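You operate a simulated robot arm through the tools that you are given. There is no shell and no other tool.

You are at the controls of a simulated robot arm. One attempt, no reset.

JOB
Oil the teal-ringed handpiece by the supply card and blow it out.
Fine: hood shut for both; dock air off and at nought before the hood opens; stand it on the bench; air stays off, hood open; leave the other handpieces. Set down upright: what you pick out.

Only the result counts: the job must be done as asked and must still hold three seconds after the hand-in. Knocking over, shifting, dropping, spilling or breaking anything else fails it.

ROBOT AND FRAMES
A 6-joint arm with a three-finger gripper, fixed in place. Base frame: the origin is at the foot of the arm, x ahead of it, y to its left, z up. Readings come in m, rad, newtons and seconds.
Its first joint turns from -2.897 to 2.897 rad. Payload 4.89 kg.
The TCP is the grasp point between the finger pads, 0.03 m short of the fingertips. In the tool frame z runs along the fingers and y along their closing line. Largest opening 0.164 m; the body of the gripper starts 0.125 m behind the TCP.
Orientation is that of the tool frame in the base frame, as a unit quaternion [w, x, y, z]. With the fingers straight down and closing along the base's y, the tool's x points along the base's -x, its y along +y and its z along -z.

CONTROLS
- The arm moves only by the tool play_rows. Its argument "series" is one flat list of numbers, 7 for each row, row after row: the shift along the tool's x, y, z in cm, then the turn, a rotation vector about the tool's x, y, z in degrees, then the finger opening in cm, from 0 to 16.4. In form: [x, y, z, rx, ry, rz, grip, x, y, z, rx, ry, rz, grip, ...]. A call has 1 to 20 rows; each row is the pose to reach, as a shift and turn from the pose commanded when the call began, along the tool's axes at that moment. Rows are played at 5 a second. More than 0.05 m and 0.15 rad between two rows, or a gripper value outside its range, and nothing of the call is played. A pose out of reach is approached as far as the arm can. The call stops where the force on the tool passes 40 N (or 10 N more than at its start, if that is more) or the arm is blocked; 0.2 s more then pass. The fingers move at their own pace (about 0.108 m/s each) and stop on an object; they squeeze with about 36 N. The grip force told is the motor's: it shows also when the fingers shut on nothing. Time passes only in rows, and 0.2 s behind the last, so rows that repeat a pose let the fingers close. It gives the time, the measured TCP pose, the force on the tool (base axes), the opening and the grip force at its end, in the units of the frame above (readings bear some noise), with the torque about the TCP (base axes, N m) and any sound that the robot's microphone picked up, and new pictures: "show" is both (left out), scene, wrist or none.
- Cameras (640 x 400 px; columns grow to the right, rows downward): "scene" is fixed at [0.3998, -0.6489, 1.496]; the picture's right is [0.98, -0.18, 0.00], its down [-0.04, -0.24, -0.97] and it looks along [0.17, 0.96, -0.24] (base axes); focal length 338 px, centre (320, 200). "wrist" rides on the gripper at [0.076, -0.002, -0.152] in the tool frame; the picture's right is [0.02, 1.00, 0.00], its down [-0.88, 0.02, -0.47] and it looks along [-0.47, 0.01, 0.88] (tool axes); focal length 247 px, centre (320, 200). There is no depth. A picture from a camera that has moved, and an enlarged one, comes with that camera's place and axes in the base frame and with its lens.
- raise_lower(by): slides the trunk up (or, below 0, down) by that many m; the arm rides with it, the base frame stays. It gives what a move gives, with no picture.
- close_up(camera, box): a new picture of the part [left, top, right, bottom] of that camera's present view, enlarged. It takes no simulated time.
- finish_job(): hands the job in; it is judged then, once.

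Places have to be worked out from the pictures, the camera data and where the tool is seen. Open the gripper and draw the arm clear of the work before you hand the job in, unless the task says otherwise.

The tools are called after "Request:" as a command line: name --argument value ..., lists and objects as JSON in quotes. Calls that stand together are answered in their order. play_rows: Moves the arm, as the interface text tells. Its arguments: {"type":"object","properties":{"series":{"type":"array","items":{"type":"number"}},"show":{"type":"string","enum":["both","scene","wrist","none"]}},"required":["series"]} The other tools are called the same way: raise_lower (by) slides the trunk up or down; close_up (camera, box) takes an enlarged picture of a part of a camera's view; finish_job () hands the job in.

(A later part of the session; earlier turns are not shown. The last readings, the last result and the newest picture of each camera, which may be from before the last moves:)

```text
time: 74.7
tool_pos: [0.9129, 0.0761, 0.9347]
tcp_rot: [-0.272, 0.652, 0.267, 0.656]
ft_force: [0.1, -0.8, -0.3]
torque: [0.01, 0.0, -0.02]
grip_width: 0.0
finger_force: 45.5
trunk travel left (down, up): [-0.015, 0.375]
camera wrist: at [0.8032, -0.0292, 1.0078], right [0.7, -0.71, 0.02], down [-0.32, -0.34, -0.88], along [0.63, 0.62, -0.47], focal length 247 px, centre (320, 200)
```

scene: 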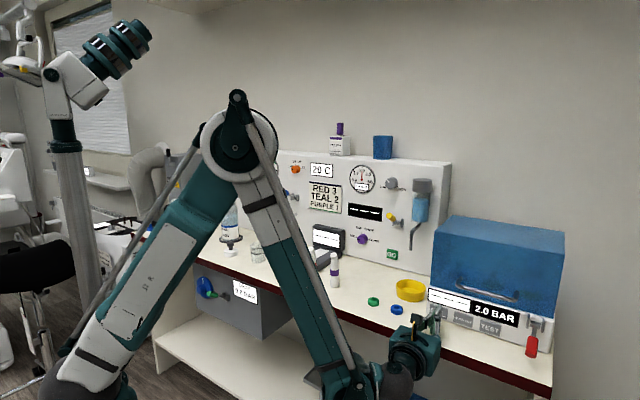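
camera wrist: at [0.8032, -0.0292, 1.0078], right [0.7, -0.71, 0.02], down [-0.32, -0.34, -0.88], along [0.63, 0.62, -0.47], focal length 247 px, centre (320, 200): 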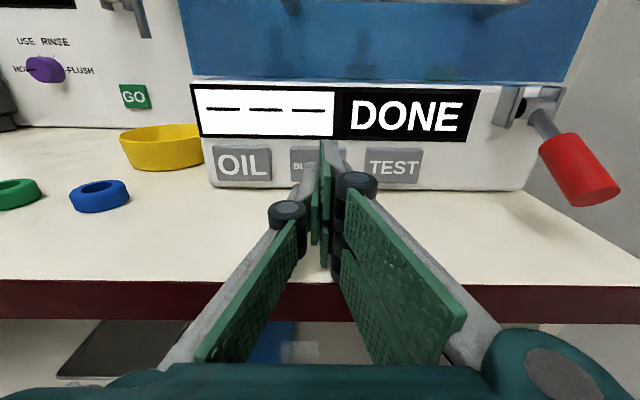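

DONE is shown: oiling and blow-out are complete. Now I go to the lever again to shut the dock air: move back, across to u 0.76, and open the fingers to 5 cm.

Request:
play_rows --series '[0.5, 0, -4, 0, 0, 0, 2, 1, 2, -7.5, 0, 0, 0, 5, 1.5, 6, -7.9, 0, 0, 0, 5, 1.5, 10, -7.9, 0, 0, 0, 5, 1.5, 14, -7.9, 0, 0, 0, 5, 1.5, 16.85, -7.9, 0, 0, 0, 5]' --show "wrist"

Request:
close_up --camera "wrist" --box '[160, 60, 440, 260]'

```text
time: 76.1
tool_pos: [0.9744, -0.0996, 0.9463]
tcp_rot: [-0.272, 0.652, 0.268, 0.655]
ft_force: [0.0, 0.5, 1.0]
torque: [-0.08, 0.04, -0.14]
grip_width: 0.0499
finger_force: 0.1
trunk travel left (down, up): [-0.015, 0.375]
camera wrist: at [0.8651, -0.2042, 1.0205], right [0.71, -0.71, 0.02], down [-0.32, -0.34, -0.88], along [0.63, 0.62, -0.47], focal length 247 px, centre (320, 200)
```

wrist: 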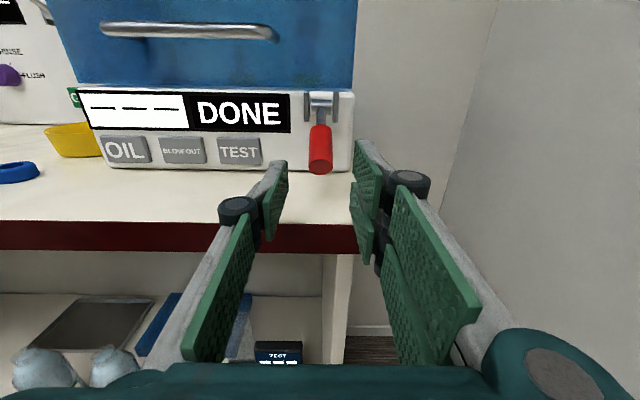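

```text
2.00 times, centred on (300, 160) of wrist
camera zoom: at [0.8651, -0.2042, 1.0205], right [0.71, -0.71, 0.02], down [-0.32, -0.34, -0.88], along [0.63, 0.62, -0.47], focal length 494 px, centre (360, 280)
```

zoom: 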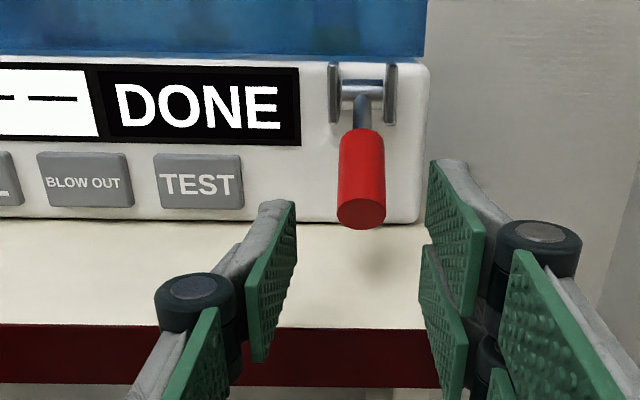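

Aligned with the lever. I advance 6.8 cm and close on the handle.

Request:
play_rows --series '[0.2, 0.1, 3, 0, 0, 0, 5, 0.4, 0.1, 5.5, 0, 0, 0, 5, 0.5, 0.1, 6.8, 0, 0, 0, 5, 0.5, 0.1, 6.8, 0, 0, 0, 1.5, 0.5, 0.1, 6.8, 0, 0, 0, 1.5, 0.5, 0.1, 6.8, 0, 0, 0, 1.5]' --show "wrist"

Request:
close_up --camera "wrist" --box '[200, 80, 440, 260]'

```text
time: 77.5
tool_pos: [1.0234, -0.0511, 0.9521]
tcp_rot: [-0.272, 0.652, 0.269, 0.655]
ft_force: [-27.7, 21.1, -11.5]
torque: [-0.58, 0.13, 0.98]
grip_width: 0.0227
finger_force: 45.1
trunk travel left (down, up): [-0.015, 0.375]
camera wrist: at [0.9142, -0.1569, 1.0262], right [0.71, -0.71, 0.02], down [-0.32, -0.34, -0.88], along [0.63, 0.62, -0.47], focal length 247 px, centre (320, 200)
```

wrist: 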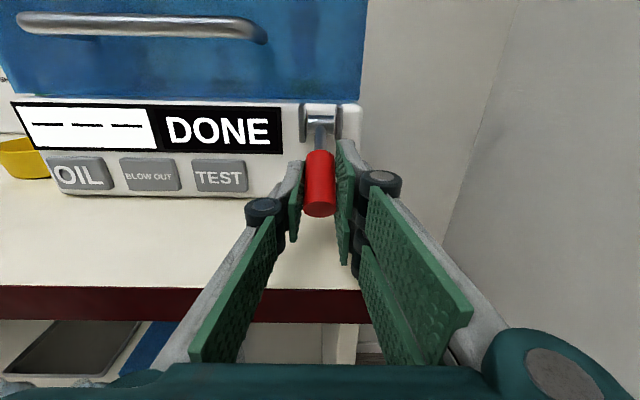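

```text
2.22 times, centred on (320, 170) of wrist
camera zoom: at [0.9142, -0.1569, 1.0262], right [0.71, -0.71, 0.02], down [-0.32, -0.34, -0.88], along [0.63, 0.62, -0.47], focal length 549 px, centre (320, 267)
```

zoom: 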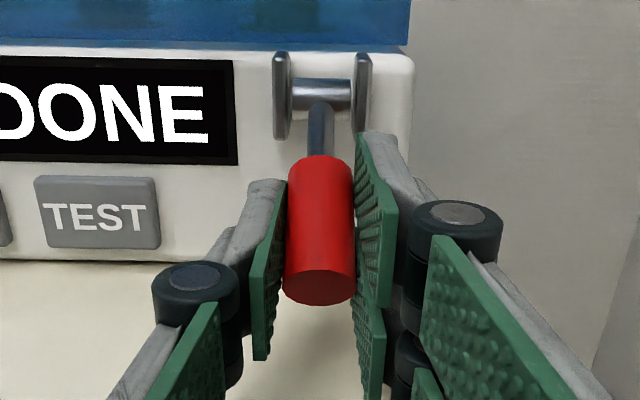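

Gripped, but with a 34 N side load to the left; I ease 0.4 cm left while swinging the lever up about its pivot.

Request:
play_rows --series '[0.3, -0.4, -0.1, 0, 0, 0, 1.5, 0.8, -0.5, -0.45, 0, 0, 0, 1.5, 1.58, -0.5, -0.83, 0, 0, 0, 1.5, 2.4, -0.5, -1.08, 0, 0, 0, 1.5, 3.23, -0.5, -1.2, 0, 0, 0, 1.5]' --show "wrist"

Request:
close_up --camera "wrist" --box '[140, 80, 440, 280]'

```text
time: 78.7
tool_pos: [1.0154, -0.0593, 0.9821]
tcp_rot: [-0.272, 0.653, 0.266, 0.655]
ft_force: [23.7, -28.8, -20.0]
torque: [-1.16, 1.03, -1.09]
grip_width: 0.0227
finger_force: 45.1
trunk travel left (down, up): [-0.015, 0.375]
camera wrist: at [0.9064, -0.1632, 1.0567], right [0.7, -0.71, 0.02], down [-0.32, -0.34, -0.88], along [0.63, 0.62, -0.47], focal length 247 px, centre (320, 200)
```

wrist: 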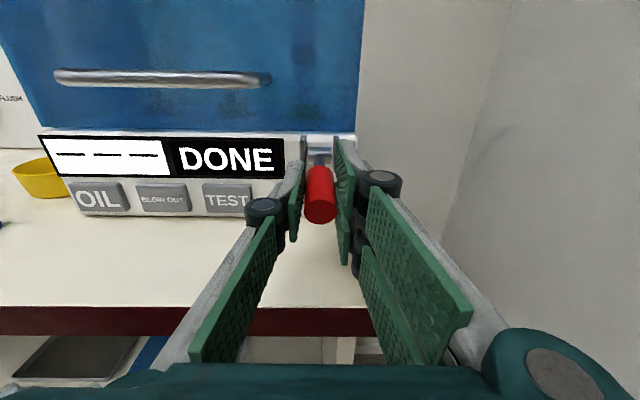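

```text
2.00 times, centred on (290, 180) of wrist
camera zoom: at [0.9064, -0.1632, 1.0567], right [0.7, -0.71, 0.02], down [-0.32, -0.34, -0.88], along [0.63, 0.62, -0.47], focal length 494 px, centre (380, 240)
```

zoom: 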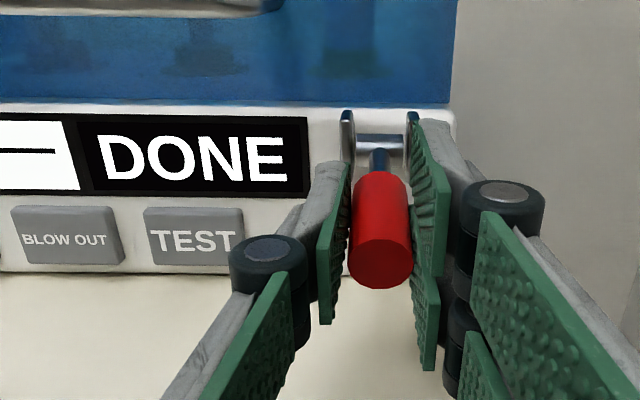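

Slightly over-corrected sideways; I shift back 0.3 cm and continue up another 1.2 cm.

Request:
play_rows --series '[0, 0.3, 0, 0, 0, 0, 1.5, 0.6, 0.35, 0, 0, 0, 0, 1.5, 1.2, 0.35, 0.05, 0, 0, 0, 1.5, 1.7, 0.35, 0.1, 0, 0, 0, 1.5]' --show "wrist"

Request:
close_up --camera "wrist" --box '[140, 80, 440, 280]'

```text
time: 79.7
tool_pos: [1.0163, -0.0574, 1.0008]
tcp_rot: [-0.272, 0.652, 0.266, 0.656]
ft_force: [14.6, -15.8, -4.9]
torque: [-0.45, 0.09, -0.58]
grip_width: 0.0236
finger_force: 10.4
trunk travel left (down, up): [-0.015, 0.375]
camera wrist: at [0.9075, -0.1624, 1.0752], right [0.7, -0.71, 0.02], down [-0.32, -0.34, -0.88], along [0.63, 0.62, -0.47], focal length 247 px, centre (320, 200)
```

wrist: 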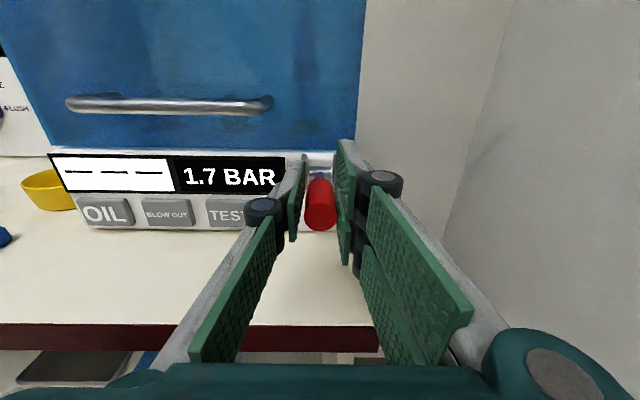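

```text
2.00 times, centred on (290, 180) of wrist
camera zoom: at [0.9075, -0.1624, 1.0752], right [0.7, -0.71, 0.02], down [-0.32, -0.34, -0.88], along [0.63, 0.62, -0.47], focal length 494 px, centre (380, 240)
```

zoom: 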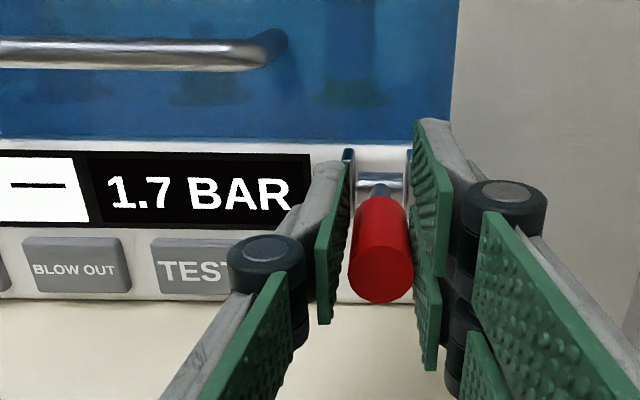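

Pressure is bleeding (1.7 and falling). I open the fingers, back off and wait for the reading to reach zero.

Request:
play_rows --series '[0, 0, 0, 0, 0, 0, 4.5, 0, 0, 0, 0, 0, 0, 4.5, 0, 0, -3, 0, 0, 0, 4.5, 0, 0, -6, 0, 0, 0, 4.5, 0, -3, -9, 0, 0, 0, 6, 0, -3, -9, 0, 0, 0, 6, 0, -3, -9, 0, 0, 0, 6]' --show "both"

Request:
close_up --camera "wrist" --box '[140, 80, 440, 280]'

Request:
close_up --camera "scene" --box '[420, 260, 580, 360]'

```text
time: 81.3
tool_pos: [0.9309, -0.0998, 1.0015]
tcp_rot: [-0.271, 0.652, 0.267, 0.655]
ft_force: [-0.8, -0.3, -0.7]
torque: [0.01, 0.02, 0.02]
grip_width: 0.0601
finger_force: 0.2
trunk travel left (down, up): [-0.015, 0.375]
camera wrist: at [0.8205, -0.2049, 1.0746], right [0.7, -0.71, 0.02], down [-0.32, -0.34, -0.88], along [0.63, 0.62, -0.47], focal length 247 px, centre (320, 200)
```

scene: 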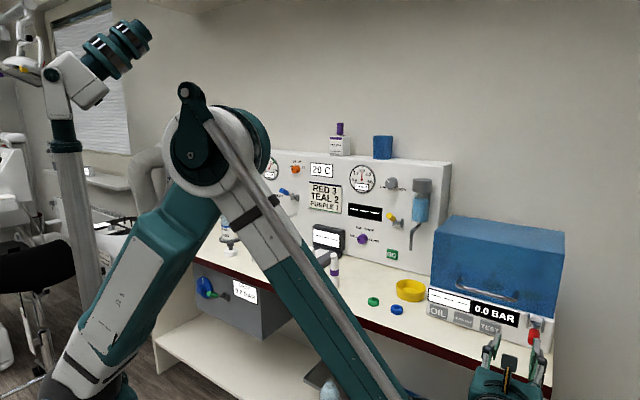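
wrist: 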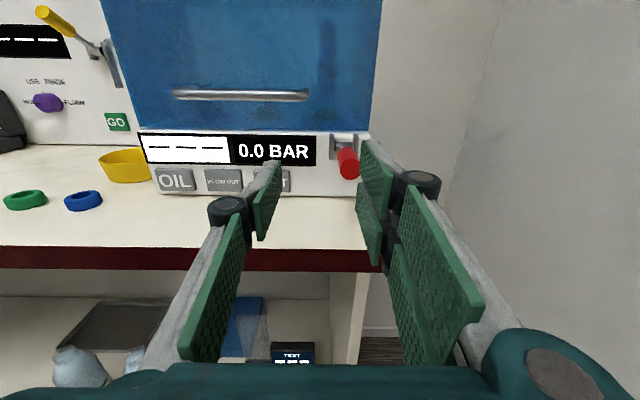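

```text
2.00 times, centred on (290, 180) of wrist
camera zoom: at [0.8205, -0.2049, 1.0746], right [0.7, -0.71, 0.02], down [-0.32, -0.34, -0.88], along [0.63, 0.62, -0.47], focal length 494 px, centre (380, 240)
```

zoom: 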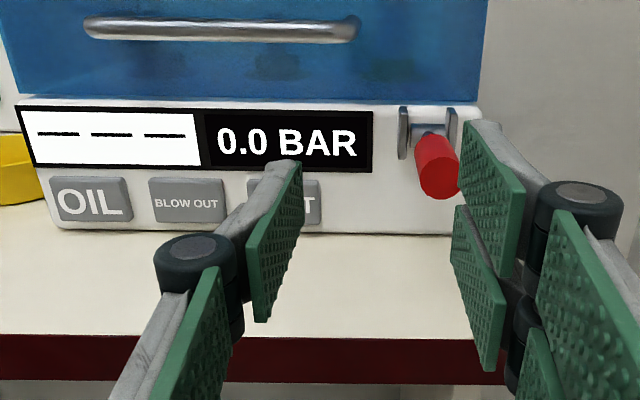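

```text
4.00 times, centred on (500, 310) of scene
camera zoom: at [0.3998, -0.6489, 1.496], right [0.98, -0.18, 0.0], down [-0.04, -0.24, -0.97], along [0.17, 0.96, -0.24], focal length 1354 px, centre (-400, -240)
```

zoom: 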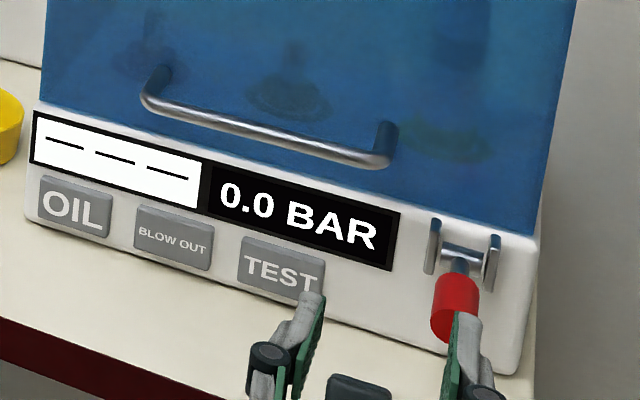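

The dock reads 0.0 BAR. The lever crossed its OFF point only narrowly, so I'll nudge it further up from below with closed fingers for margin.

Request:
play_rows --series '[-2, 1, 0, 0, 0, 0, 2, -4, 2, 0, 0, 0, 0, 0, -5.6, 3.1, 0, 0, 0, 0, 0, -5.6, 3.1, 3.5, 0, 0, 0, 0, -5.6, 3.1, 6, 0, 0, 0, 0, -5.6, 3.1, 7.7, 0, 0, 0, 0]' --show "both"

Request:
close_up --camera "wrist" --box '[200, 80, 440, 240]'

Request:
close_up --camera "scene" --box '[440, 280, 580, 380]'

```text
time: 82.5
tool_pos: [0.9931, -0.0852, 0.9461]
tcp_rot: [-0.271, 0.652, 0.267, 0.655]
ft_force: [-18.6, -12.6, -3.4]
torque: [0.44, -0.35, 0.09]
grip_width: 0.0
finger_force: 35.9
trunk travel left (down, up): [-0.015, 0.375]
stopped in row 6: the force on the tool passed its limit at 70 N (the readings are from after the stop); the commanded pose is now the measured one
camera wrist: at [0.884, -0.1897, 1.0207], right [0.7, -0.71, 0.02], down [-0.32, -0.34, -0.88], along [0.63, 0.62, -0.47], focal length 247 px, centre (320, 200)
```

scene: 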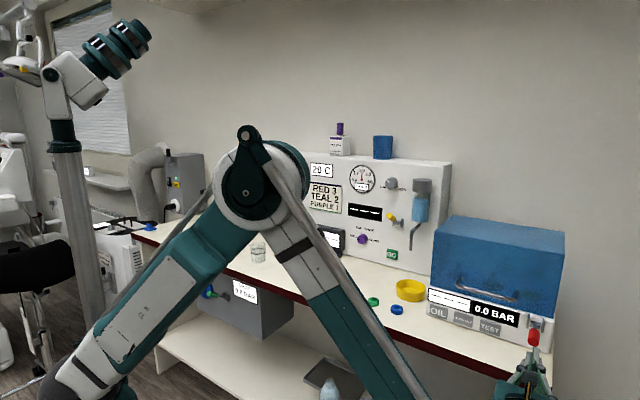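
wrist: 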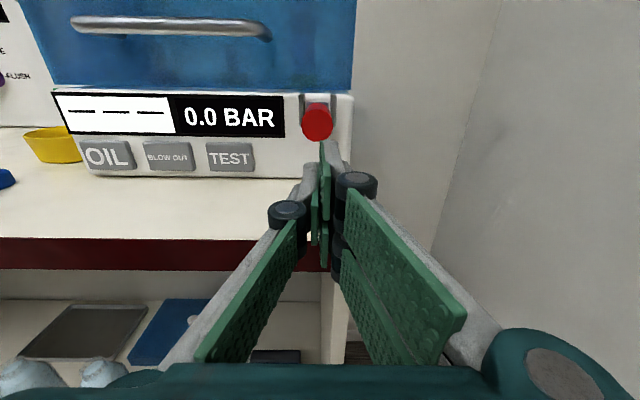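

```text
2.50 times, centred on (320, 160) of wrist
camera zoom: at [0.884, -0.1897, 1.0207], right [0.7, -0.71, 0.02], down [-0.32, -0.34, -0.88], along [0.63, 0.62, -0.47], focal length 617 px, centre (320, 300)
```

zoom: 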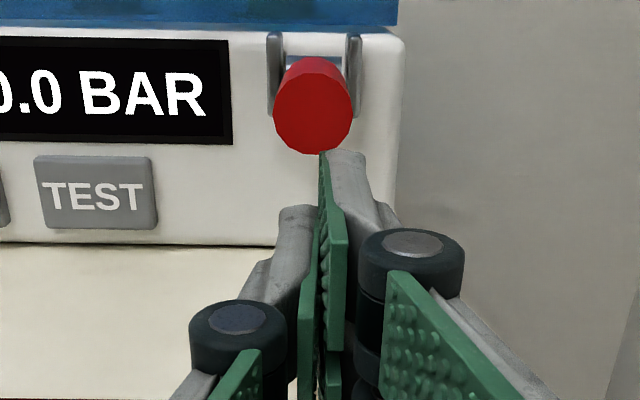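

```text
4.00 times, centred on (510, 330) of scene
camera zoom: at [0.3998, -0.6489, 1.496], right [0.98, -0.18, 0.0], down [-0.04, -0.24, -0.97], along [0.17, 0.96, -0.24], focal length 1354 px, centre (-440, -320)
```

zoom: 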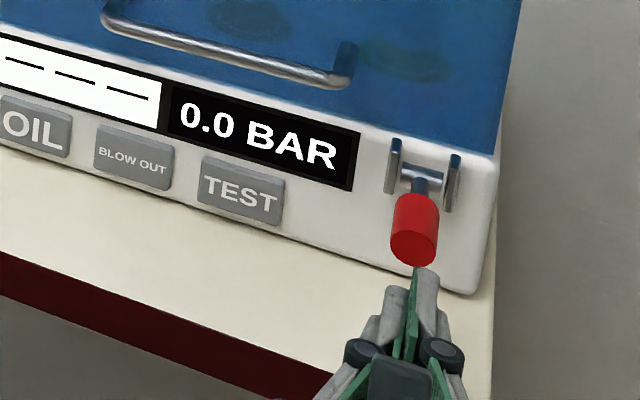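

The fingertips met the end of the handle (lever sits at about −17°). I back off 1.5 cm, drop 1.4 cm to pass beneath, then go in again.

Request:
play_rows --series '[0, 0, -1.5, 0, 0, 0, 0, -1.4, -0.3, -1.5, 0, 0, 0, 0, -1.4, -0.3, 0, 0, 0, 0, 0, -1.4, -0.3, 1.2, 0, 0, 0, 0, -1.4, -0.3, 2.2, 0, 0, 0, 0]' --show "both"

Request:
close_up --camera "scene" --box '[440, 280, 580, 380]'

```text
time: 83.7
tool_pos: [1.0076, -0.0657, 0.9312]
tcp_rot: [-0.271, 0.652, 0.268, 0.655]
ft_force: [-0.3, -0.4, 0.3]
torque: [-0.02, 0.03, 0.02]
grip_width: 0.0
finger_force: 36.2
trunk travel left (down, up): [-0.015, 0.375]
camera wrist: at [0.8988, -0.1701, 1.0055], right [0.7, -0.71, 0.02], down [-0.32, -0.34, -0.88], along [0.63, 0.62, -0.47], focal length 247 px, centre (320, 200)
```

scene: 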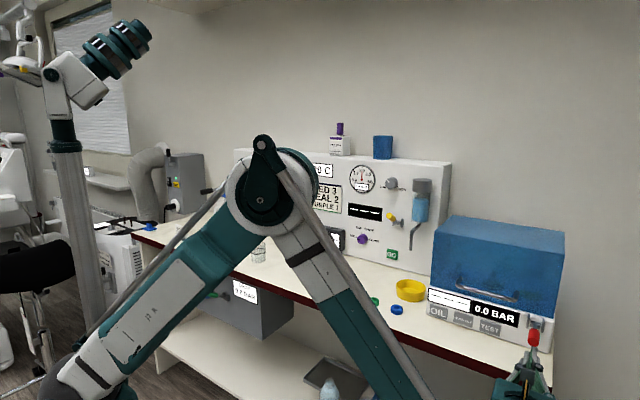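
wrist: 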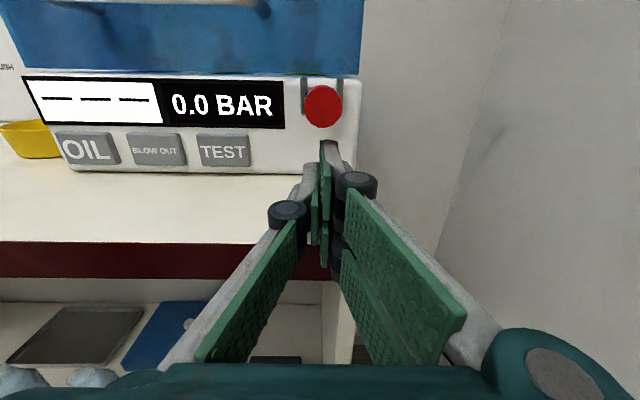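

```text
4.00 times, centred on (510, 330) of scene
camera zoom: at [0.3998, -0.6489, 1.496], right [0.98, -0.18, 0.0], down [-0.04, -0.24, -0.97], along [0.17, 0.96, -0.24], focal length 1354 px, centre (-440, -320)
```

zoom: 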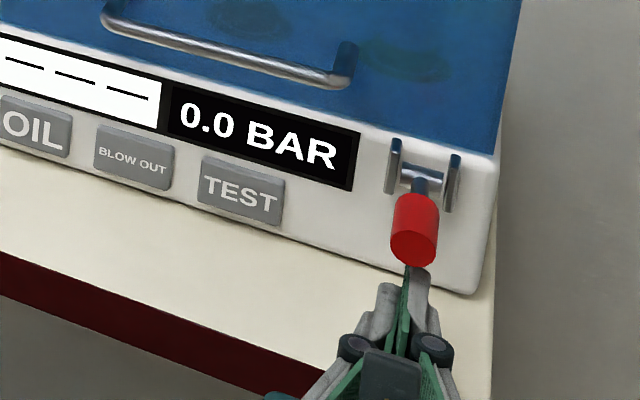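

Fingertips are now beneath the handle, no contact. I lift in small steps.

Request:
play_rows --series '[0.8, 0, 0, 0, 0, 0, 0, 1.5, 0, 0, 0, 0, 0, 0, 2.2, 0, 0, 0, 0, 0, 0, 2.9, 0, 0, 0, 0, 0, 0, 3.6, 0, 0, 0, 0, 0, 0]' --show "both"

Request:
close_up --camera "scene" --box '[440, 280, 580, 380]'

```text
time: 84.9
tool_pos: [1.0064, -0.0652, 0.9665]
tcp_rot: [-0.271, 0.652, 0.268, 0.655]
ft_force: [-0.2, 0.2, 0.0]
torque: [0.01, -0.04, 0.03]
grip_width: 0.0002
finger_force: 35.7
trunk travel left (down, up): [-0.015, 0.375]
camera wrist: at [0.8979, -0.1708, 1.0416], right [0.7, -0.71, 0.02], down [-0.32, -0.34, -0.88], along [0.63, 0.62, -0.47], focal length 247 px, centre (320, 200)
```

scene: 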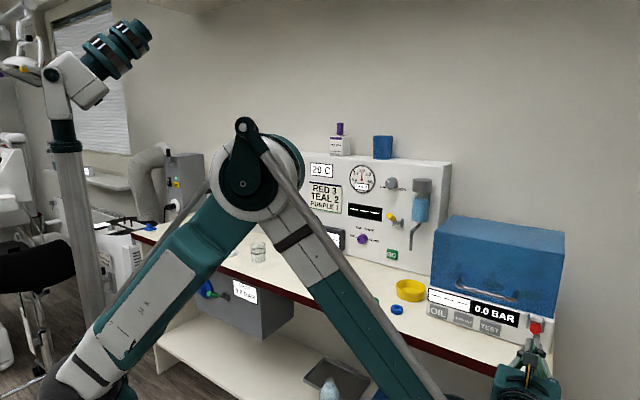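
wrist: 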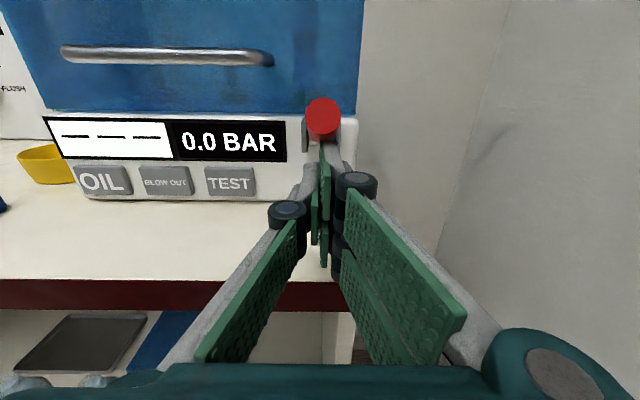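

```text
4.00 times, centred on (510, 330) of scene
camera zoom: at [0.3998, -0.6489, 1.496], right [0.98, -0.18, 0.0], down [-0.04, -0.24, -0.97], along [0.17, 0.96, -0.24], focal length 1354 px, centre (-440, -320)
```

zoom: 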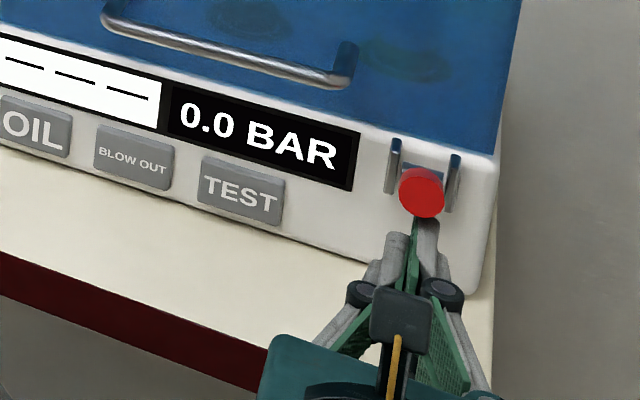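

The lever moves up freely and the reading stays 0.0. I raise it a little more, then drop slightly and back away.

Request:
play_rows --series '[0.8, 0, 0, 0, 0, 0, 0, 1.6, 0, 0, 0, 0, 0, 0, 2.2, 0, 0, 0, 0, 0, 0, 1.4, 0, 0, 0, 0, 0, 0, 1.0, 0, -2, 0, 0, 0, 0, 1.0, 0, -6, 0, 0, 0, 0, 2.0, -3, -9, 0, 0, 0, 0]' --show "both"

Request:
close_up --camera "scene" --box '[420, 260, 580, 360]'

```text
time: 85.5
tool_pos: [1.0057, -0.0676, 0.9784]
tcp_rot: [-0.27, 0.654, 0.269, 0.653]
ft_force: [-7.9, -7.2, -17.7]
torque: [-0.16, 0.18, 0.11]
grip_width: 0.0
finger_force: 35.8
trunk travel left (down, up): [-0.015, 0.375]
stopped in row 3: the force on the tool passed its limit at 52 N (the readings are from after the stop); the commanded pose is now the measured one
camera wrist: at [0.8967, -0.1716, 1.0538], right [0.7, -0.71, 0.02], down [-0.32, -0.35, -0.88], along [0.63, 0.61, -0.47], focal length 247 px, centre (320, 200)
```

scene: 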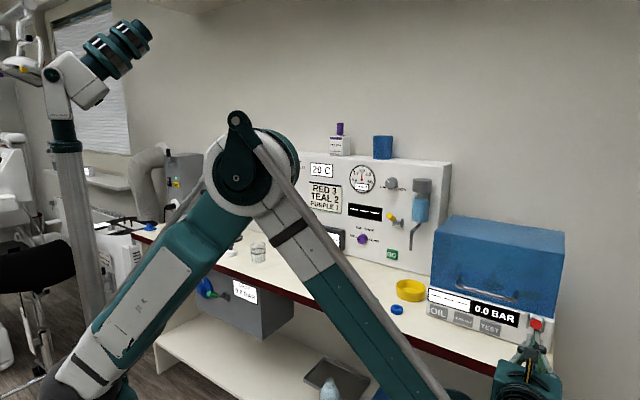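
wrist: 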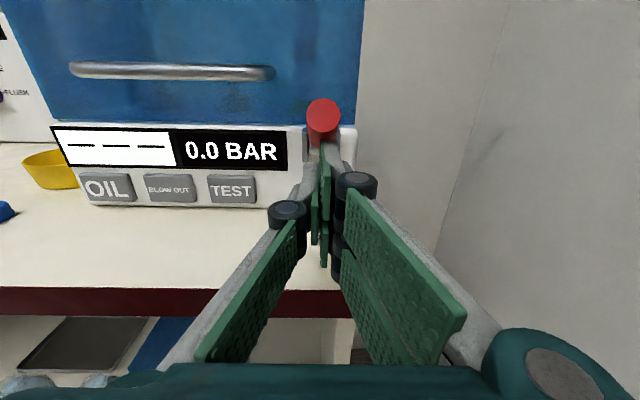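

```text
4.00 times, centred on (500, 310) of scene
camera zoom: at [0.3998, -0.6489, 1.496], right [0.98, -0.18, 0.0], down [-0.04, -0.24, -0.97], along [0.17, 0.96, -0.24], focal length 1354 px, centre (-400, -240)
```

zoom: 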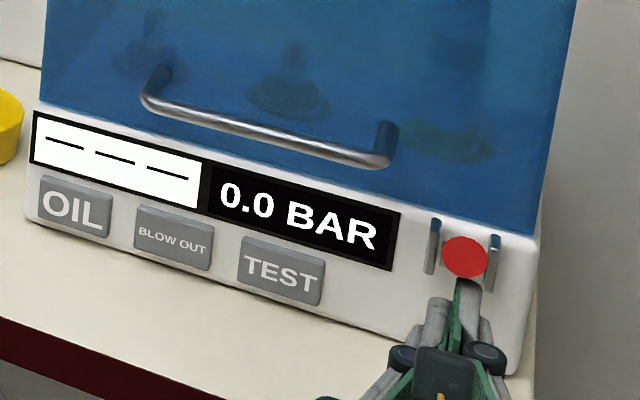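

The lever is now against its OFF stop and the dock reads 0.0 BAR. I back off below the lever and move across in front of the hood handle.

Request:
play_rows --series '[-1.0, 0, 0, 0, 0, 0, 0, -1.5, 0, -3, 0, 0, 0, 0, -1.5, -1, -7, 0, 0, 0, 0, -0.5, -4, -8, 0, 0, 0, 0, 1, -8, -8, 0, 0, 0, 2, 2, -12, -8, 0, 0, 0, 4]' --show "both"

Request:
close_up --camera "scene" --box '[420, 260, 580, 360]'

```text
time: 87.0
tool_pos: [0.8655, -0.0358, 1.0004]
tcp_rot: [-0.27, 0.654, 0.268, 0.654]
ft_force: [1.0, -0.5, -1.2]
torque: [0.15, -0.18, 0.33]
grip_width: 0.04
finger_force: 0.0
trunk travel left (down, up): [-0.015, 0.375]
camera wrist: at [0.7564, -0.1402, 1.0753], right [0.7, -0.71, 0.02], down [-0.32, -0.34, -0.88], along [0.63, 0.61, -0.47], focal length 247 px, centre (320, 200)
```

scene: 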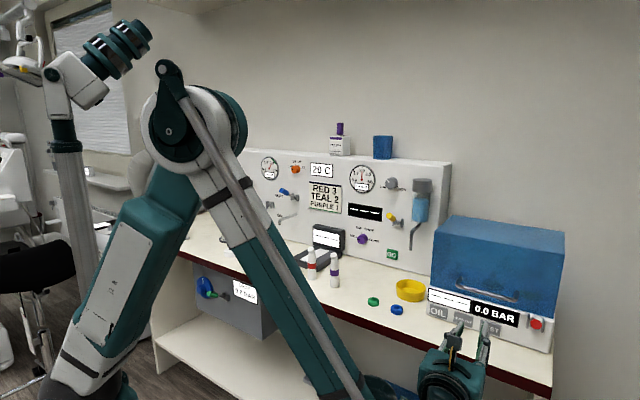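
wrist: 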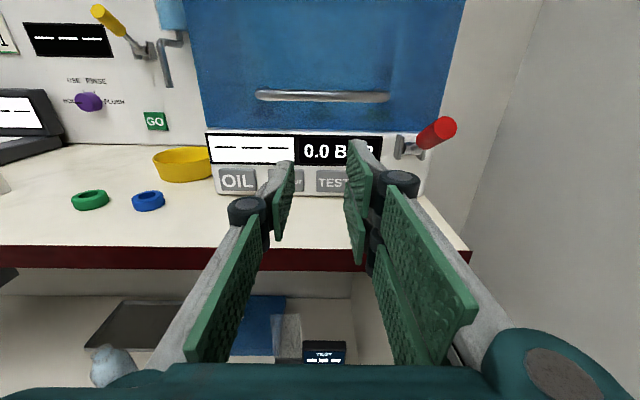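

```text
4.00 times, centred on (500, 310) of scene
camera zoom: at [0.3998, -0.6489, 1.496], right [0.98, -0.18, 0.0], down [-0.04, -0.24, -0.97], along [0.17, 0.96, -0.24], focal length 1354 px, centre (-400, -240)
```

zoom: 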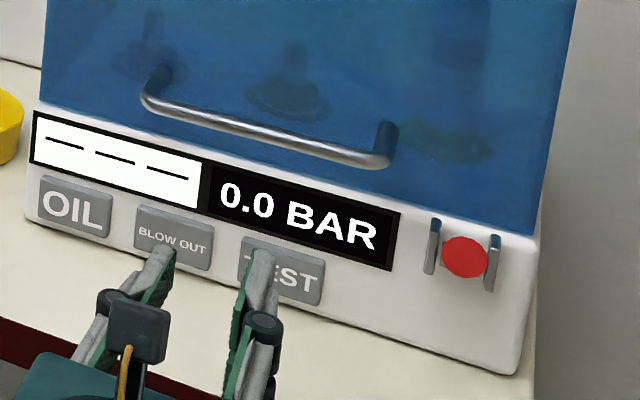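

Lever is up at the OFF stop, dock at 0.0 BAR, hand at u 0.637 in front of the handle. I raise the trunk 0.2 m to gain reach for lifting the hood.

Request:
raise_lower --by 0.2

```text
time: 89.1
tool_pos: [0.8663, -0.035, 1.2006]
tcp_rot: [-0.271, 0.653, 0.269, 0.654]
ft_force: [0.4, 0.2, -0.7]
torque: [0.01, -0.05, 0.01]
grip_width: 0.0397
finger_force: 0.2
trunk travel left (down, up): [-0.215, 0.175]
```

Now I roll the tool 90° so the fingers close vertically, coming down in front of the handle bar (z≈1.05).

Request:
play_rows --series '[0, 0, 0, 0, 0, -8.2, 3.4, -1, 0, 0, 0, 0, -16.4, 3.4, -2, 0, 0.5, 0, 0, -24.6, 3.4, -3, 0, 1, 0, 0, -32.8, 3.4, -4, 0, 1.5, 0, 0, -41, 3.4, -5.5, 0, 2, 0, 0, -49.2, 3.4, -7, 0, 2.5, 0, 0, -57.4, 3.4, -9, 0, 3.2, 0, 0, -65.6, 3.4, -11, 0, 4, 0, 0, -73.8, 3.4, -13, 0, 5, 0, 0, -82, 3.4, -14.5, 0, 6, 0, 0, -90, 3.4]' --show "both"

Request:
close_up --camera "wrist" --box '[140, 40, 420, 280]'

```text
time: 91.5
tool_pos: [0.9046, 0.0075, 1.055]
tcp_rot: [0.272, 0.272, 0.652, 0.653]
ft_force: [-0.3, 0.2, 0.5]
torque: [-0.03, 0.02, -0.02]
grip_width: 0.0341
finger_force: 0.1
trunk travel left (down, up): [-0.215, 0.175]
camera wrist: at [0.7436, -0.0437, 1.0517], right [-0.02, 0.01, 1.0], down [0.28, -0.96, 0.02], along [0.96, 0.29, 0.01], focal length 247 px, centre (320, 200)
```

scene: 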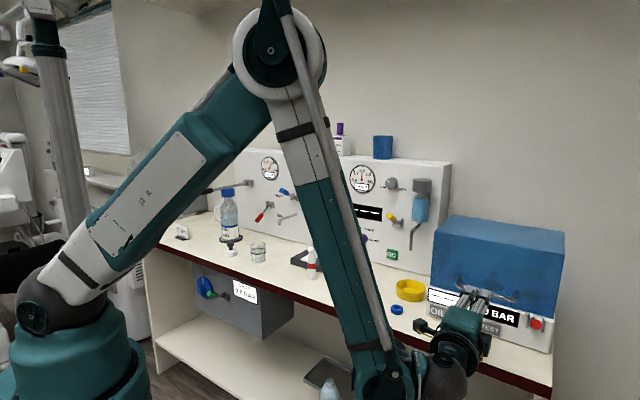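
wrist: 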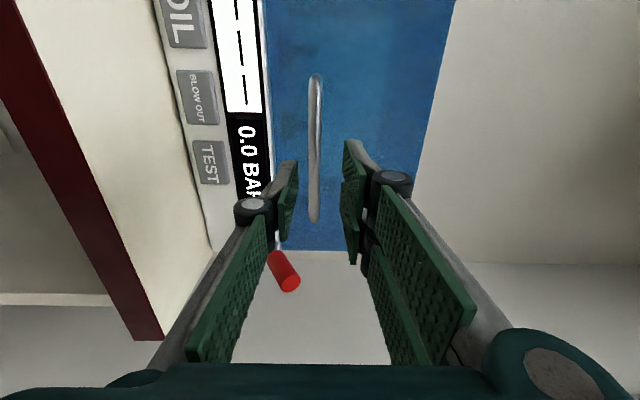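

```text
1.67 times, centred on (280, 160) of wrist
camera zoom: at [0.7436, -0.0437, 1.0517], right [-0.02, 0.01, 1.0], down [0.28, -0.96, 0.02], along [0.96, 0.29, 0.01], focal length 412 px, centre (387, 267)
```

zoom: 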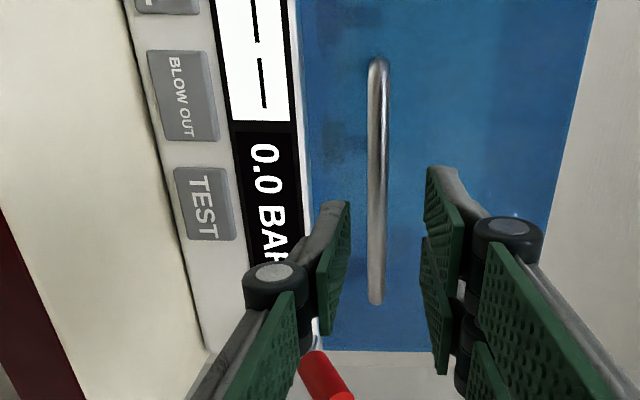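

Bar is at z≈1.048, d≈0.74. I drop 0.7 cm, advance 9.3 cm and close on it.

Request:
play_rows --series '[0, -0.7, 0, 0, 0, 0, 3.4, 0, -0.7, 4, 0, 0, 0, 3.4, 0, -0.7, 7, 0, 0, 0, 3.4, 0, -0.7, 9.3, 0, 0, 0, 3.4, 0, -0.7, 9.3, 0, 0, 0, 0.8, 0, -0.7, 9.3, 0, 0, 0, 0.8, 0, -0.7, 9.3, 0, 0, 0, 0.8]' --show "both"

```text
time: 93.1
tool_pos: [0.9744, 0.0728, 1.0484]
tcp_rot: [0.273, 0.272, 0.652, 0.653]
ft_force: [3.6, 0.9, 10.3]
torque: [-0.18, 0.1, -0.04]
grip_width: 0.0125
finger_force: 5.7
trunk travel left (down, up): [-0.215, 0.175]
camera wrist: at [0.8119, 0.0218, 1.0453], right [-0.02, 0.01, 1.0], down [0.28, -0.96, 0.02], along [0.96, 0.29, 0.01], focal length 247 px, centre (320, 200)
```

scene: 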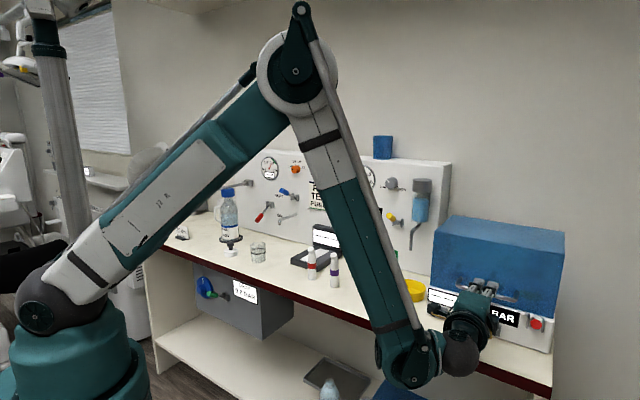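
wrist: 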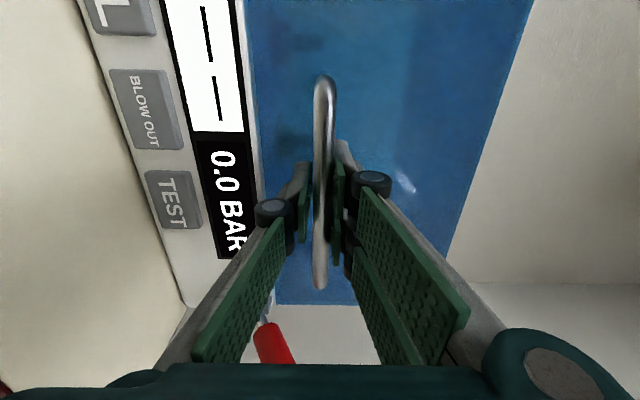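

Bar is between the pads. With the fitted arc (centre d 0.977, z 1.036, r 0.2365) I lift the hood through the first ~20°, checking forces.

Request:
play_rows --series '[0, 0.3, 0, 0, 0, 0, 0.8, 0, 0.84, 0.06, 0, 0, 0, 0.8, 0, 2.07, 0.2, 0, 0, 0, 0.8, 0, 3.7, 0.49, 0, 0, 0, 0.8, 0, 5.3, 0.89, 0, 0, 0, 0.8, 0, 6.87, 1.4, 0, 0, 0, 0.8, 0, 8.4, 2.01, 0, 0, 0, 0.8]' --show "both"

```text
time: 94.7
tool_pos: [0.9893, 0.0881, 1.1313]
tcp_rot: [0.271, 0.272, 0.653, 0.653]
ft_force: [7.1, 27.6, -13.0]
torque: [0.07, -0.15, 0.14]
grip_width: 0.01
finger_force: 45.4
trunk travel left (down, up): [-0.215, 0.175]
camera wrist: at [0.8265, 0.036, 1.1285], right [-0.01, 0.01, 1.0], down [0.29, -0.96, 0.02], along [0.96, 0.29, 0.01], focal length 247 px, centre (320, 200)
```

scene: 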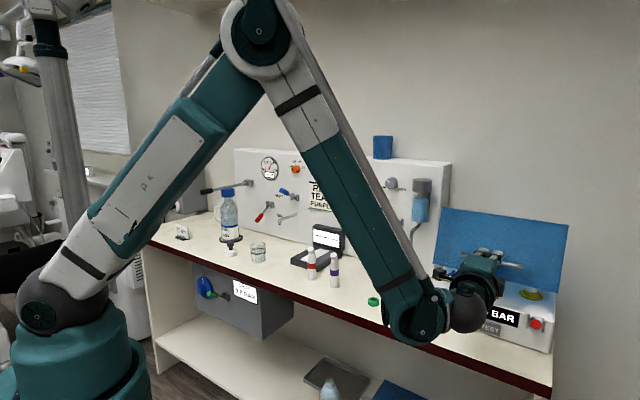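
wrist: 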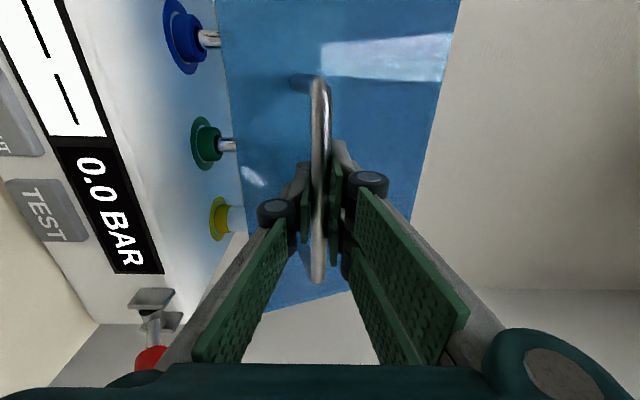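

The hood lifts cleanly; the hood pulls inward by ~24 N, so I shift 0.4 cm inward and continue the arc to about 52°.

Request:
play_rows --series '[0.15, 0.7, 0.65, 0, 0, 0, 0.8, 0.2, 1.48, 1.13, 0, 0, 0, 0.8, 0.25, 2.91, 1.95, 0, 0, 0, 0.8, 0.25, 4.28, 2.88, 0, 0, 0, 0.8, 0.25, 5.58, 3.89, 0, 0, 0, 0.8, 0.25, 6.81, 5.0, 0, 0, 0, 0.8, 0.25, 7.96, 6.18, 0, 0, 0, 0.8]' --show "wrist"

```text
time: 96.3
tool_pos: [1.0328, 0.1313, 1.2109]
tcp_rot: [0.271, 0.273, 0.653, 0.652]
ft_force: [25.3, 3.0, -25.3]
torque: [-0.02, -0.37, -0.16]
grip_width: 0.0097
finger_force: 45.5
trunk travel left (down, up): [-0.215, 0.175]
camera wrist: at [0.8702, 0.0805, 1.2087], right [-0.01, 0.01, 1.0], down [0.28, -0.96, 0.02], along [0.96, 0.28, 0.01], focal length 247 px, centre (320, 200)
```

wrist: 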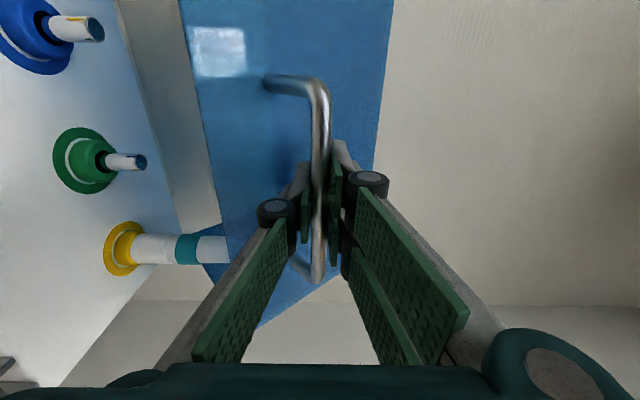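

The radial pull is about 32 N, so the true arc is slightly smaller; I shift inward by ~6 mm and continue to about 68°.

Request:
play_rows --series '[-0.1, 0.0, 0.7, 0, 0, 0, 0.8, -0.2, 0.55, 1.67, 0, 0, 0, 0.8, -0.2, 1.5, 3.0, 0, 0, 0, 0.8, -0.2, 2.35, 4.41, 0, 0, 0, 0.8, -0.2, 3.1, 5.86, 0, 0, 0, 0.8, -0.2, 3.75, 7.37, 0, 0, 0, 0.8]' --show "wrist"

```text
time: 97.8
tool_pos: [1.0809, 0.1812, 1.2532]
tcp_rot: [0.273, 0.272, 0.651, 0.654]
ft_force: [-9.3, -6.5, 26.8]
torque: [-0.34, -0.03, -0.04]
grip_width: 0.0099
finger_force: 44.6
trunk travel left (down, up): [-0.215, 0.175]
stopped in row 6: the force on the tool passed its limit at 48 N (the readings are from after the stop); the commanded pose is now the measured one
camera wrist: at [0.9188, 0.1298, 1.2493], right [-0.02, 0.01, 1.0], down [0.28, -0.96, 0.01], along [0.96, 0.28, 0.01], focal length 247 px, centre (320, 200)
```

wrist: 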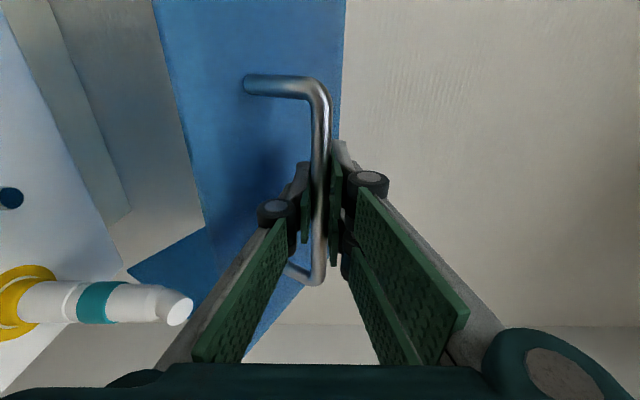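

Now the load is upward (27 N): I was slightly low. Re-fitting with the latest points, I relieve 0.4 cm up and continue to about 84°.

Request:
play_rows --series '[0, 0.45, 0.3, 0, 0, 0, 0.8, 0, 0.9, 1.67, 0, 0, 0, 0.8, 0, 1.35, 3.34, 0, 0, 0, 0.8, 0, 1.65, 5.04, 0, 0, 0, 0.8, 0, 1.85, 6.76, 0, 0, 0, 0.8]' --show "wrist"

```text
time: 99.0
tool_pos: [1.1288, 0.2289, 1.2711]
tcp_rot: [0.272, 0.272, 0.651, 0.655]
ft_force: [-8.4, 1.6, 33.9]
torque: [-0.44, 0.12, 0.02]
grip_width: 0.0097
finger_force: 45.0
trunk travel left (down, up): [-0.215, 0.175]
camera wrist: at [0.9672, 0.1778, 1.2677], right [-0.02, 0.01, 1.0], down [0.28, -0.96, 0.02], along [0.96, 0.28, 0.01], focal length 247 px, centre (320, 200)
```

wrist: 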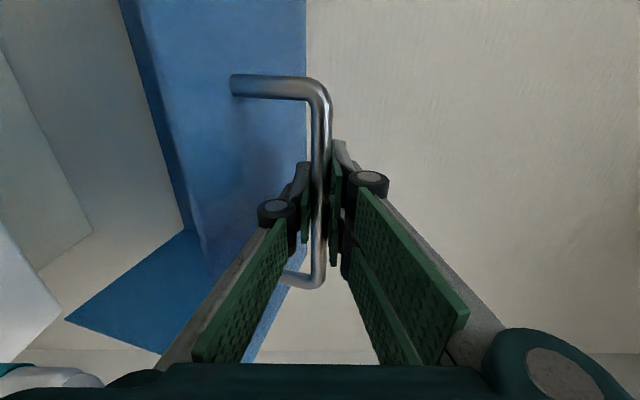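

Nearly open (about 84°). I ease up 0.3 cm and push the last ~3.8 cm back to the original open position.

Request:
play_rows --series '[0, 0.3, 0.3, 0, 0, 0, 0.8, 0, 0.4, 1.4, 0, 0, 0, 0.8, 0, 0.4, 2.6, 0, 0, 0, 0.8, 0, 0.35, 3.8, 0, 0, 0, 0.8]' --show "both"

```text
time: 100.0
tool_pos: [1.1568, 0.2558, 1.2746]
tcp_rot: [0.272, 0.272, 0.651, 0.654]
ft_force: [-1.0, 1.3, 25.4]
torque: [-0.35, 0.09, 1.09]
grip_width: 0.0094
finger_force: 44.7
trunk travel left (down, up): [-0.215, 0.175]
camera wrist: at [0.9942, 0.205, 1.2703], right [-0.02, 0.01, 1.0], down [0.28, -0.96, 0.02], along [0.96, 0.28, 0.01], focal length 247 px, centre (320, 200)
```

scene: 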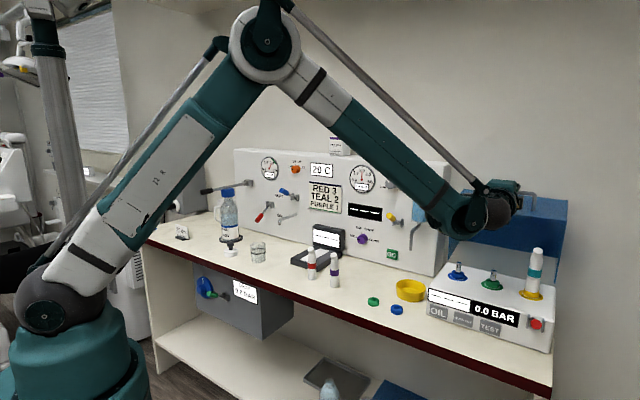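
wrist: 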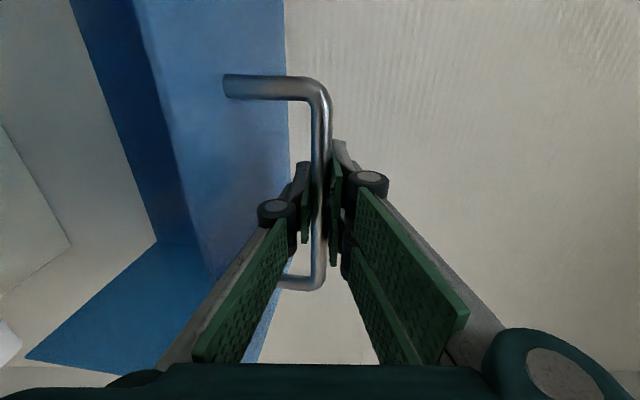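

Position matches the original open pose. I push another 0.6 cm to make sure it's against its stop, then open the fingers slightly and see that it stays.

Request:
play_rows --series '[0, 0.2, 0.3, 0, 0, 0, 0.8, 0, 0.2, 0.6, 0, 0, 0, 0.8, 0, 0.2, 0.6, 0, 0, 0, 3.4, 0, 0.2, 0.6, 0, 0, 0, 3.4, 0, 0.2, 0.6, 0, 0, 0, 3.4]' --show "both"

```text
time: 101.2
tool_pos: [1.1621, 0.2608, 1.2753]
tcp_rot: [0.272, 0.272, 0.651, 0.654]
ft_force: [0.0, 0.0, -0.4]
torque: [-0.01, 0.02, 0.03]
grip_width: 0.0338
finger_force: 0.0
trunk travel left (down, up): [-0.215, 0.175]
camera wrist: at [0.9992, 0.2092, 1.2714], right [-0.02, 0.01, 1.0], down [0.28, -0.96, 0.02], along [0.96, 0.28, 0.01], focal length 247 px, centre (320, 200)
```

scene: 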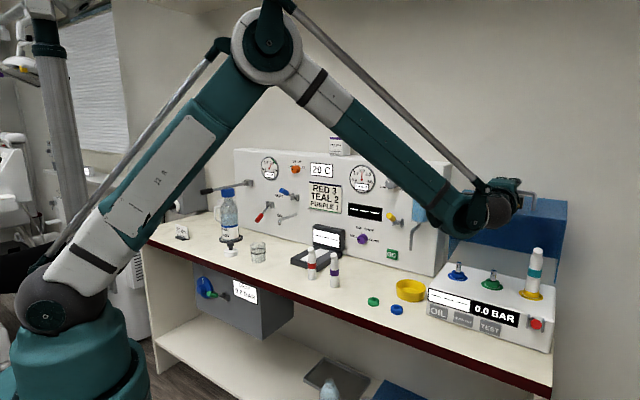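
wrist: 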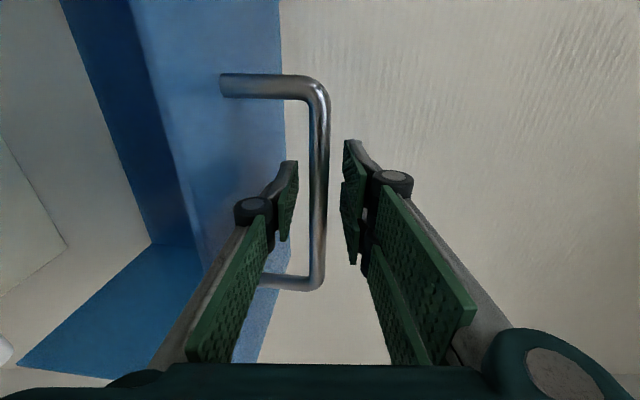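

The hood stays open with no contact force. I retreat straight back.

Request:
play_rows --series '[0, 0, -2, 0, 0, 0, 3.4, 0, 0, -5, 0, 0, 0, 3.4, 0, 0, -9, 0, 0, 0, 3.4, 0, 0.5, -13, 0, 0, 0, 4, 0, 1, -17, 0, 0, 0, 6, 0, 1.5, -21, 0, 0, 0, 6, 0, 2, -25, 0, 0, 0, 6, 0, 2, -29, 0, 0, 0, 6, 0, 2, -33, 0, 0, 0, 6]' --show "both"

Request:
close_up --camera "scene" --box '[410, 170, 580, 370]'

```text
time: 103.2
tool_pos: [0.9273, 0.0288, 1.2934]
tcp_rot: [0.272, 0.273, 0.651, 0.653]
ft_force: [1.4, 0.4, -0.4]
torque: [0.02, -0.06, -0.02]
grip_width: 0.0601
finger_force: 0.1
trunk travel left (down, up): [-0.215, 0.175]
camera wrist: at [0.7639, -0.0222, 1.2908], right [-0.02, 0.01, 1.0], down [0.28, -0.96, 0.02], along [0.96, 0.28, 0.01], focal length 247 px, centre (320, 200)
```

scene: 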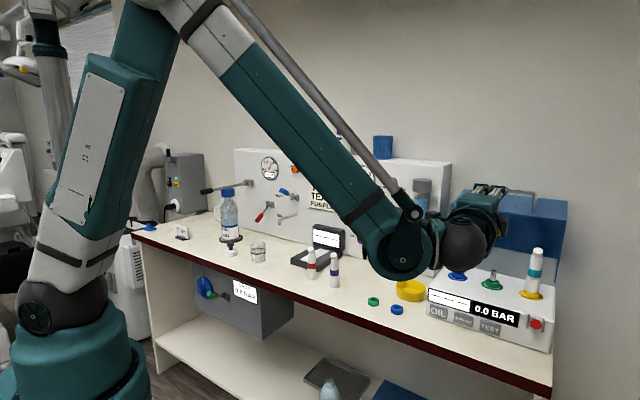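
wrist: 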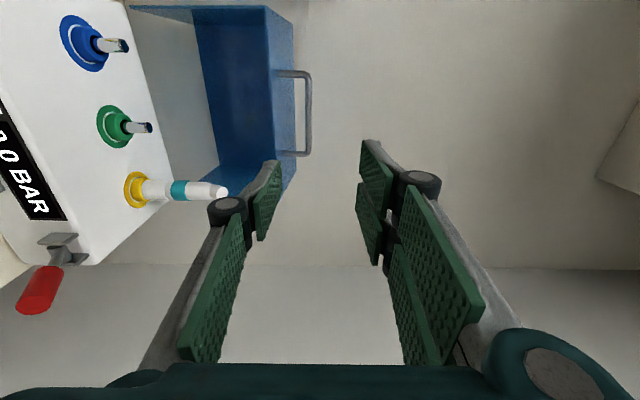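

```text
2.00 times, centred on (495, 270) of scene
camera zoom: at [0.3998, -0.6489, 1.496], right [0.98, -0.18, 0.0], down [-0.04, -0.24, -0.97], along [0.17, 0.96, -0.24], focal length 677 px, centre (-30, 60)
```

zoom: 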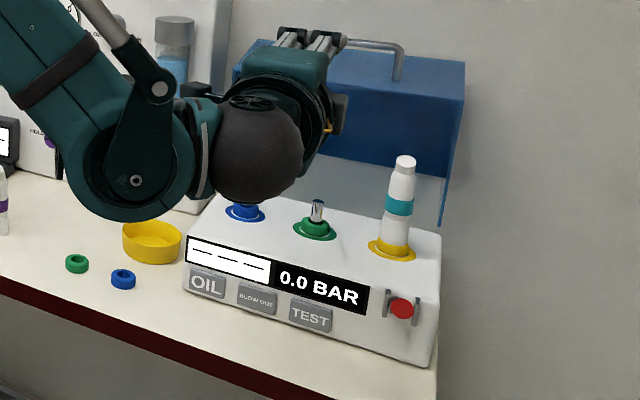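

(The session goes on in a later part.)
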